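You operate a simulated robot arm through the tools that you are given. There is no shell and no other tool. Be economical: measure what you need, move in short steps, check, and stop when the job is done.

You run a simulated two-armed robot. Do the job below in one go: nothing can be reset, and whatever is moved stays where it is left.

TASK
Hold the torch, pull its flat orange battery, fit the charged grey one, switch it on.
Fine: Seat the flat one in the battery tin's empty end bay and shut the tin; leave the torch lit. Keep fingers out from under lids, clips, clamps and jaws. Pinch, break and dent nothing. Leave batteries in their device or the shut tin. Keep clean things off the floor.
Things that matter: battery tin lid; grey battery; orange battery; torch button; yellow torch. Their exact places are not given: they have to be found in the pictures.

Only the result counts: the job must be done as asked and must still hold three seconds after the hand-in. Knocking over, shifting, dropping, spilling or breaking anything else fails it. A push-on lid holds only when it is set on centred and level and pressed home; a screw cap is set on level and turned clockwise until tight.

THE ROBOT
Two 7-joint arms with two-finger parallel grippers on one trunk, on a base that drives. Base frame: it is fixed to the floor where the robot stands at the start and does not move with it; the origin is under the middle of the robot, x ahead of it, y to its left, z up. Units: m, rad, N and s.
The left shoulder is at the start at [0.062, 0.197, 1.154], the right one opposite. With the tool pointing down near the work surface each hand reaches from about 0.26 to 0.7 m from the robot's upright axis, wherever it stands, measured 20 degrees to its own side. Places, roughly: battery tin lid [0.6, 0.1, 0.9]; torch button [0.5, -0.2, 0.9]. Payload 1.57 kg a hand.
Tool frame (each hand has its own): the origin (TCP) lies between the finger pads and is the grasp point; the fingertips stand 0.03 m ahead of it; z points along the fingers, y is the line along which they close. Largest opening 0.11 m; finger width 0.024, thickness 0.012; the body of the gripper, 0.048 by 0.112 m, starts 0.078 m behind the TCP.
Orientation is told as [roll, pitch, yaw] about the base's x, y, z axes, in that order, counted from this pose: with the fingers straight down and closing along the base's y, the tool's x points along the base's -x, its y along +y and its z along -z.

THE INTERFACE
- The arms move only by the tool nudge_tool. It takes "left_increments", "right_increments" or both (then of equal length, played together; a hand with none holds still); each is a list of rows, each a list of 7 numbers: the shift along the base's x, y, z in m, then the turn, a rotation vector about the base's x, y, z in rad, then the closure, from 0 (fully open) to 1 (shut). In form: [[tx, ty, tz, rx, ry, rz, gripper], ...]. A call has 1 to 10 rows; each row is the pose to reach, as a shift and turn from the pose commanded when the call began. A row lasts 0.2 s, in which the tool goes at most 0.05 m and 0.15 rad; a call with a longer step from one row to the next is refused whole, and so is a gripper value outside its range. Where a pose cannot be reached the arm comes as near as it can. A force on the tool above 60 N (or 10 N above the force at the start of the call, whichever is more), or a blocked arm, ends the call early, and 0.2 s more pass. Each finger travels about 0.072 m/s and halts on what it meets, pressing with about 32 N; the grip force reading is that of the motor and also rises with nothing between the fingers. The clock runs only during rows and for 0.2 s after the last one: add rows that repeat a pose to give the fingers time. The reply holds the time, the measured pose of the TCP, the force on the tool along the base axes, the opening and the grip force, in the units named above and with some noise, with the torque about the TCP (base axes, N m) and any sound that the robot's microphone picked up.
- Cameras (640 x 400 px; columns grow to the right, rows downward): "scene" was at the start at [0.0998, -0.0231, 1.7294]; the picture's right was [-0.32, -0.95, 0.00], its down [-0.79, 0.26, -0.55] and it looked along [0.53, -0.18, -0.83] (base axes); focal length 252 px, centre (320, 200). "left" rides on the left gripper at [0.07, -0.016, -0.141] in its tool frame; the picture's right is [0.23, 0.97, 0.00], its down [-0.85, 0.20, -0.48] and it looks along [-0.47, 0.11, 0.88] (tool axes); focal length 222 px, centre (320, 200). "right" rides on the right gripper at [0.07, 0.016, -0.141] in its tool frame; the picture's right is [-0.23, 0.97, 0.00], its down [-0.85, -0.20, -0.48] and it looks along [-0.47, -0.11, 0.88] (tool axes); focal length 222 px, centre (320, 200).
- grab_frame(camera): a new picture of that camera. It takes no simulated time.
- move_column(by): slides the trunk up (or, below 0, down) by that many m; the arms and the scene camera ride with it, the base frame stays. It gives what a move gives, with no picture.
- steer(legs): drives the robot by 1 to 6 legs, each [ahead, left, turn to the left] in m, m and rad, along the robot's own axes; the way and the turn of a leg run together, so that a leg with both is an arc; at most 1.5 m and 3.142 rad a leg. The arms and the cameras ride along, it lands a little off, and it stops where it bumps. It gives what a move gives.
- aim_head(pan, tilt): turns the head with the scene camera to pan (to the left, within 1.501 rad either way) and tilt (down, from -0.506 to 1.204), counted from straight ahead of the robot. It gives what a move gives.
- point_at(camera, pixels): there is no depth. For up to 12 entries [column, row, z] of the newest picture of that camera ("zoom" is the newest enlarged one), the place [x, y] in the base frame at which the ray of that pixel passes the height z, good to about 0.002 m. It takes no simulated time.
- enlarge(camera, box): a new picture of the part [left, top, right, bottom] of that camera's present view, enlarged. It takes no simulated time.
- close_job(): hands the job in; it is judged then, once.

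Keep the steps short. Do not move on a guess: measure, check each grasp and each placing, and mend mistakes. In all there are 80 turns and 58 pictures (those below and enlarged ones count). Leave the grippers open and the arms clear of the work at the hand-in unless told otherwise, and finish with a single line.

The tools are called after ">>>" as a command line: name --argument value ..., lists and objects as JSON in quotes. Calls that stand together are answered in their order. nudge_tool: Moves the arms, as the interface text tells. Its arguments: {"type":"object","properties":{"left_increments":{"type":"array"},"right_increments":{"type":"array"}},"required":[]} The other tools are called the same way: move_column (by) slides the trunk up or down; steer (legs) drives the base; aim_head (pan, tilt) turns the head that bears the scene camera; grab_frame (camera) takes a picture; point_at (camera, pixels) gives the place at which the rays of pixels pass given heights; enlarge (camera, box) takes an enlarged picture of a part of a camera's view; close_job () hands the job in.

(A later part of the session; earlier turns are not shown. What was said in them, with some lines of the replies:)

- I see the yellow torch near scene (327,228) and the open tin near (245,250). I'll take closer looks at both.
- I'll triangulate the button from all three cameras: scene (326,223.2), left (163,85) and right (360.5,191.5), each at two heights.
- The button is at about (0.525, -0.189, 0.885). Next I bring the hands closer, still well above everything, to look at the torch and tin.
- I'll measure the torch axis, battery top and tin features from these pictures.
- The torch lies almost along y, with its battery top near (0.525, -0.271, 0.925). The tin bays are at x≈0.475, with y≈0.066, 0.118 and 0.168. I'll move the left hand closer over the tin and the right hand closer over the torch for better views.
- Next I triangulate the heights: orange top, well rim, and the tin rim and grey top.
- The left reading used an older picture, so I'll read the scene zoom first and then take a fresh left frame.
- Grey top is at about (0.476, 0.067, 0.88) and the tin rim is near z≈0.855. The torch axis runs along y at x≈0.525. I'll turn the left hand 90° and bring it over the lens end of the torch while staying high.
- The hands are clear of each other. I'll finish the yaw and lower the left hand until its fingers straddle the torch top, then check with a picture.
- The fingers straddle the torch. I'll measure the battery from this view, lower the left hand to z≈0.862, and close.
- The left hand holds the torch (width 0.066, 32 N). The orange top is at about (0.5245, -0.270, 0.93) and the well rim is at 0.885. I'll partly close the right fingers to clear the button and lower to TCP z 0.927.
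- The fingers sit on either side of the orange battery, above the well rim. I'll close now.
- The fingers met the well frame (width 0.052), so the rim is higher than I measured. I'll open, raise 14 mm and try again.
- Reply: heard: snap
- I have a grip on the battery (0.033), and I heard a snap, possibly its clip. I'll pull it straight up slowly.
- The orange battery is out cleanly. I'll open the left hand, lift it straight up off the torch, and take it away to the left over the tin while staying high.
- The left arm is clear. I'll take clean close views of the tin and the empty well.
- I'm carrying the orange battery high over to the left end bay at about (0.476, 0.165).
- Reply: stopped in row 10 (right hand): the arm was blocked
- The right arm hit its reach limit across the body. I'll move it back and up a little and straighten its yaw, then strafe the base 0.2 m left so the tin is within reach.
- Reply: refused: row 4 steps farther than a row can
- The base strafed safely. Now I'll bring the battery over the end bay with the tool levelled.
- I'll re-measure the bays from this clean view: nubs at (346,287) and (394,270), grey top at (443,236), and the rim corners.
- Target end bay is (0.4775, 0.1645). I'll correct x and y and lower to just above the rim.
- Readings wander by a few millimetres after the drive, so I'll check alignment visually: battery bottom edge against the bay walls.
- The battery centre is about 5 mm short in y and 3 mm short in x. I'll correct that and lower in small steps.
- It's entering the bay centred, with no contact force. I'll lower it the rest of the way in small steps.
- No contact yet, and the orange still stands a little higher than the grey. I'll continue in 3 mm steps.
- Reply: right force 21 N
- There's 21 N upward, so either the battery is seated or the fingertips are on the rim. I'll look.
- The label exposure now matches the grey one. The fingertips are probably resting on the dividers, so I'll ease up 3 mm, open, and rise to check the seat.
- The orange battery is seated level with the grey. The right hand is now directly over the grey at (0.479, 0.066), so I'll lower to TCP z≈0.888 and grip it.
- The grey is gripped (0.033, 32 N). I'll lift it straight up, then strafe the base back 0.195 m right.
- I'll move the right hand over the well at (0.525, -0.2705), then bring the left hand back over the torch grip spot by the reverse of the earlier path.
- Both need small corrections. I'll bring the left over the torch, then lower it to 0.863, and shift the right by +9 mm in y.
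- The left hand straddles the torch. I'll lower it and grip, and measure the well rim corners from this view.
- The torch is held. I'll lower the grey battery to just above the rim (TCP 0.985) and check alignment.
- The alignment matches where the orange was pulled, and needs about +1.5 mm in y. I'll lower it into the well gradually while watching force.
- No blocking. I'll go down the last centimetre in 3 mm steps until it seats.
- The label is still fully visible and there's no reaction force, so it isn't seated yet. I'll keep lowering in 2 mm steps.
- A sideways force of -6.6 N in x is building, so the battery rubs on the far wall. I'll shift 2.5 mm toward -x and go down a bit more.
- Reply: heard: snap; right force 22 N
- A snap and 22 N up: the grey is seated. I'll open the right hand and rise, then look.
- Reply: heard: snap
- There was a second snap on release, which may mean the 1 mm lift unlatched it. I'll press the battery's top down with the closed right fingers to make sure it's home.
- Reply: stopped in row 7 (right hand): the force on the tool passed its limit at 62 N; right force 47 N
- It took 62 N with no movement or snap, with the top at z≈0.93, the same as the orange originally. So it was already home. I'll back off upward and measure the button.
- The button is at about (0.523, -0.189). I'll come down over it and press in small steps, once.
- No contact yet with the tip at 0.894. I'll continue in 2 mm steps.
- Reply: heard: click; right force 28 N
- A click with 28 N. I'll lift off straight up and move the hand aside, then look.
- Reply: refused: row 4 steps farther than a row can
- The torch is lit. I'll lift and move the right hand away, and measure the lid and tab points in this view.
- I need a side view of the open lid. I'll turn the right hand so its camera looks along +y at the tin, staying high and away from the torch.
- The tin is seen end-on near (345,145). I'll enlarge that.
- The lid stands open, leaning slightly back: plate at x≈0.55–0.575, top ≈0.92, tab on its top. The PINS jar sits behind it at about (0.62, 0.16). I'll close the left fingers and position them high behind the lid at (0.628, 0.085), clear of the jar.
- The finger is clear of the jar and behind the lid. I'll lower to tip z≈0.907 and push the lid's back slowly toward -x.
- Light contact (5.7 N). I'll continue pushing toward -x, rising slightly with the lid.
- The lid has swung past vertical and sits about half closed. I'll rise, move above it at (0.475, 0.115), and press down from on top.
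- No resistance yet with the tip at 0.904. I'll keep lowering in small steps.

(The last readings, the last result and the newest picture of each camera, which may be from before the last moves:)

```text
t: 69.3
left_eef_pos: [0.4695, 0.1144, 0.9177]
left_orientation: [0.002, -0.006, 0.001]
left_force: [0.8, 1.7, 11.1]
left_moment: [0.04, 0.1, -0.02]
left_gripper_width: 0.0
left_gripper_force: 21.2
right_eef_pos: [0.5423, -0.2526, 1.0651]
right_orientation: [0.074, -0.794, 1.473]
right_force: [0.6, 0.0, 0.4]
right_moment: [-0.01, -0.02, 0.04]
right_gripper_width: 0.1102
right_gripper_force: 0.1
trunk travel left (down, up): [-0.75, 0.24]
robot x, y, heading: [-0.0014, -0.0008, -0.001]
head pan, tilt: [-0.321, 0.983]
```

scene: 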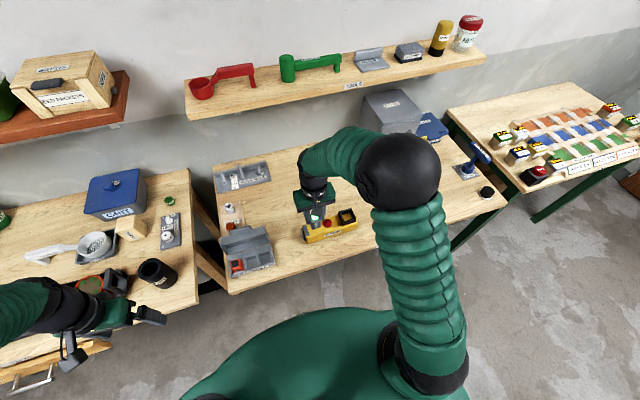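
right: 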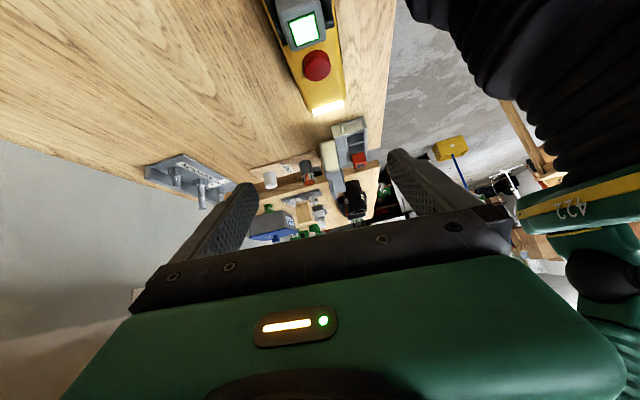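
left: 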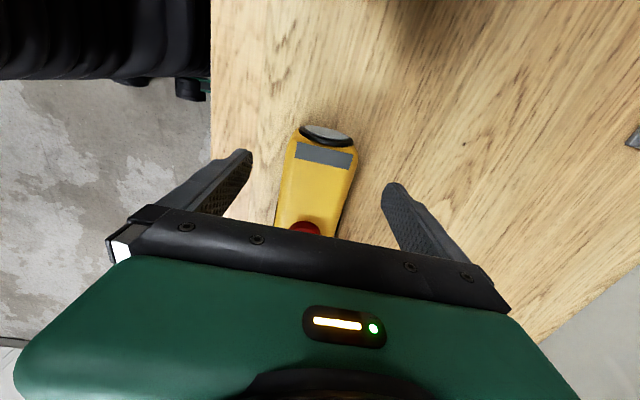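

Contact at 11 N (tip 0.888). I'll press a few millimetres more until it latches.

>>> nudge_tool --left_increments '[[0, 0, -0.002, 0, 0, 0, 1], [0, 0, -0.004, 0, 0, 0, 1], [0, 0, -0.006, 0, 0, 0, 1], [0, 0, -0.008, 0, 0, 0, 1]]'

>>> enlarge --camera "scene" --box '[205, 205, 295, 285]'

```text
t: 70.1
left_eef_pos: [0.4689, 0.1149, 0.9175]
left_orientation: [0.003, -0.016, 0.002]
left_force: [-13.1, 3.7, 42.0]
left_moment: [0.07, 0.78, -0.14]
left_gripper_width: 0.0
left_gripper_force: 21.6
right_eef_pos: [0.5388, -0.252, 1.0645]
right_orientation: [0.07, -0.796, 1.478]
right_force: [1.3, 0.1, -0.4]
right_moment: [0.01, -0.04, 0.05]
right_gripper_width: 0.1099
right_gripper_force: 0.0
trunk travel left (down, up): [-0.75, 0.24]
robot x, y, heading: [0.0033, 0.0009, 0.002]
head pan, tilt: [-0.321, 0.983]
stopped in row 4 (left hand): the force on the tool passed its limit at 62 N (the readings are from after the stop); the commanded pose is now the measured one
```

```text
5.00 times, centred on (250, 245) of scene
```

zoom: 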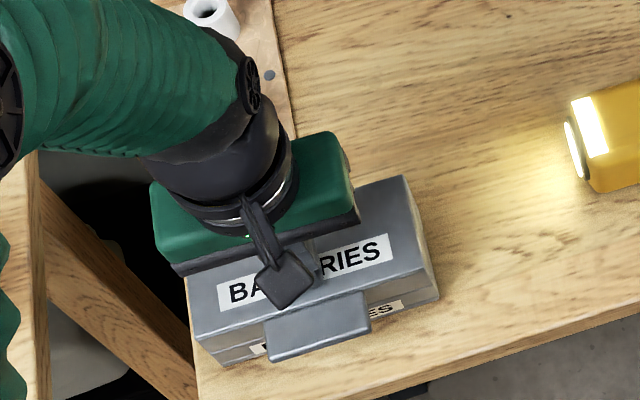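

The lid is down level and took 62 N without moving further. I'll lift the left hand straight up, withdraw it to the left, and open it.

>>> nudge_tool --left_increments '[[0, 0, 0.03, 0, 0.015, 0, 1], [0, 0, 0.08, 0, 0.015, 0, 1], [0, 0, 0.13, 0, 0.015, 0, 1], [-0.02, 0.03, 0.16, 0, 0.015, 0, 0.7], [-0.05, 0.06, 0.17, 0, 0.015, 0, 0.4], [-0.08, 0.09, 0.17, 0, 0.015, 0, 0.1], [-0.11, 0.12, 0.17, 0, 0.015, 0, 0], [-0.13, 0.15, 0.17, 0, 0.015, 0, 0], [-0.14, 0.19, 0.17, 0, 0.015, 0, 0], [-0.14, 0.22, 0.17, 0, 0.015, 0, 0]]' --right_increments '[[0, 0, 0.02, -0.1, 0, 0, 0], [0, 0, 0.03, -0.2, 0, 0, 0], [0, 0, 0.04, -0.3, 0, 0, 0], [0, -0.01, 0.05, -0.4, 0, 0, 0], [-0.02, -0.02, 0.06, -0.5, 0, 0, 0], [-0.04, -0.03, 0.07, -0.6, 0, 0, 0], [-0.06, -0.04, 0.07, -0.7, 0, 0, 0], [-0.08, -0.05, 0.07, -0.8, 0, 0, 0], [-0.1, -0.06, 0.07, -0.8, 0, 0, 0], [-0.12, -0.07, 0.07, -0.8, 0, 0, 0]]'

>>> enlarge --camera "scene" --box '[190, 170, 390, 295]'

```text
t: 72.3
left_eef_pos: [0.3315, 0.3393, 1.0835]
left_orientation: [0.001, 0.005, 0.002]
left_force: [-0.1, 0.3, -0.4]
left_moment: [0.01, 0.01, -0.02]
left_gripper_width: 0.1099
left_gripper_force: 0.0
right_eef_pos: [0.4241, -0.3207, 1.1338]
right_orientation: [0.004, 0.004, 1.502]
right_force: [-0.7, 0.2, 0.1]
right_moment: [-0.03, -0.01, 0.02]
right_gripper_width: 0.11
right_gripper_force: 0.1
trunk travel left (down, up): [-0.75, 0.24]
robot x, y, heading: [0.0021, -0.0019, 0.005]
head pan, tilt: [-0.321, 0.983]
```

```text
3.20 times, centred on (290, 232) of scene
```

zoom: 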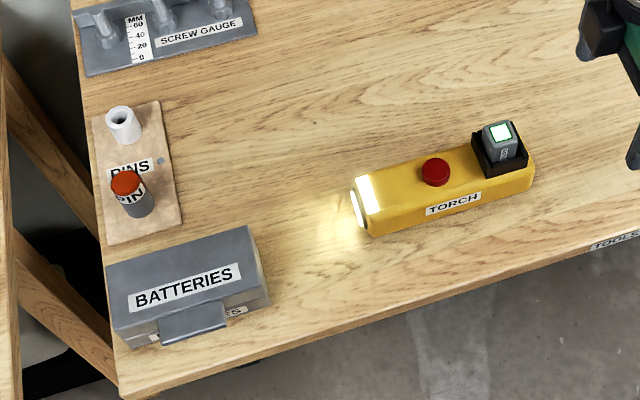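

The tin is shut and the torch lit with the grey fitted. One last close check of the lid seam.

>>> enlarge --camera "scene" --box '[215, 235, 280, 285]'

```text
8.00 times, centred on (248, 260) of scene
```

zoom: 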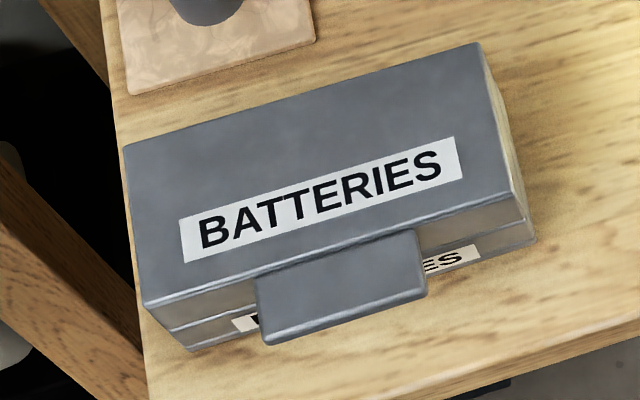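

The seam is closed and even, the grippers are open and the arms are clear, so I'm handing in.

>>> close_job

```text
The job is handed in.
```

The torch is lit with the grey battery fitted, and the flat orange one is in the tin's end bay with the lid shut.
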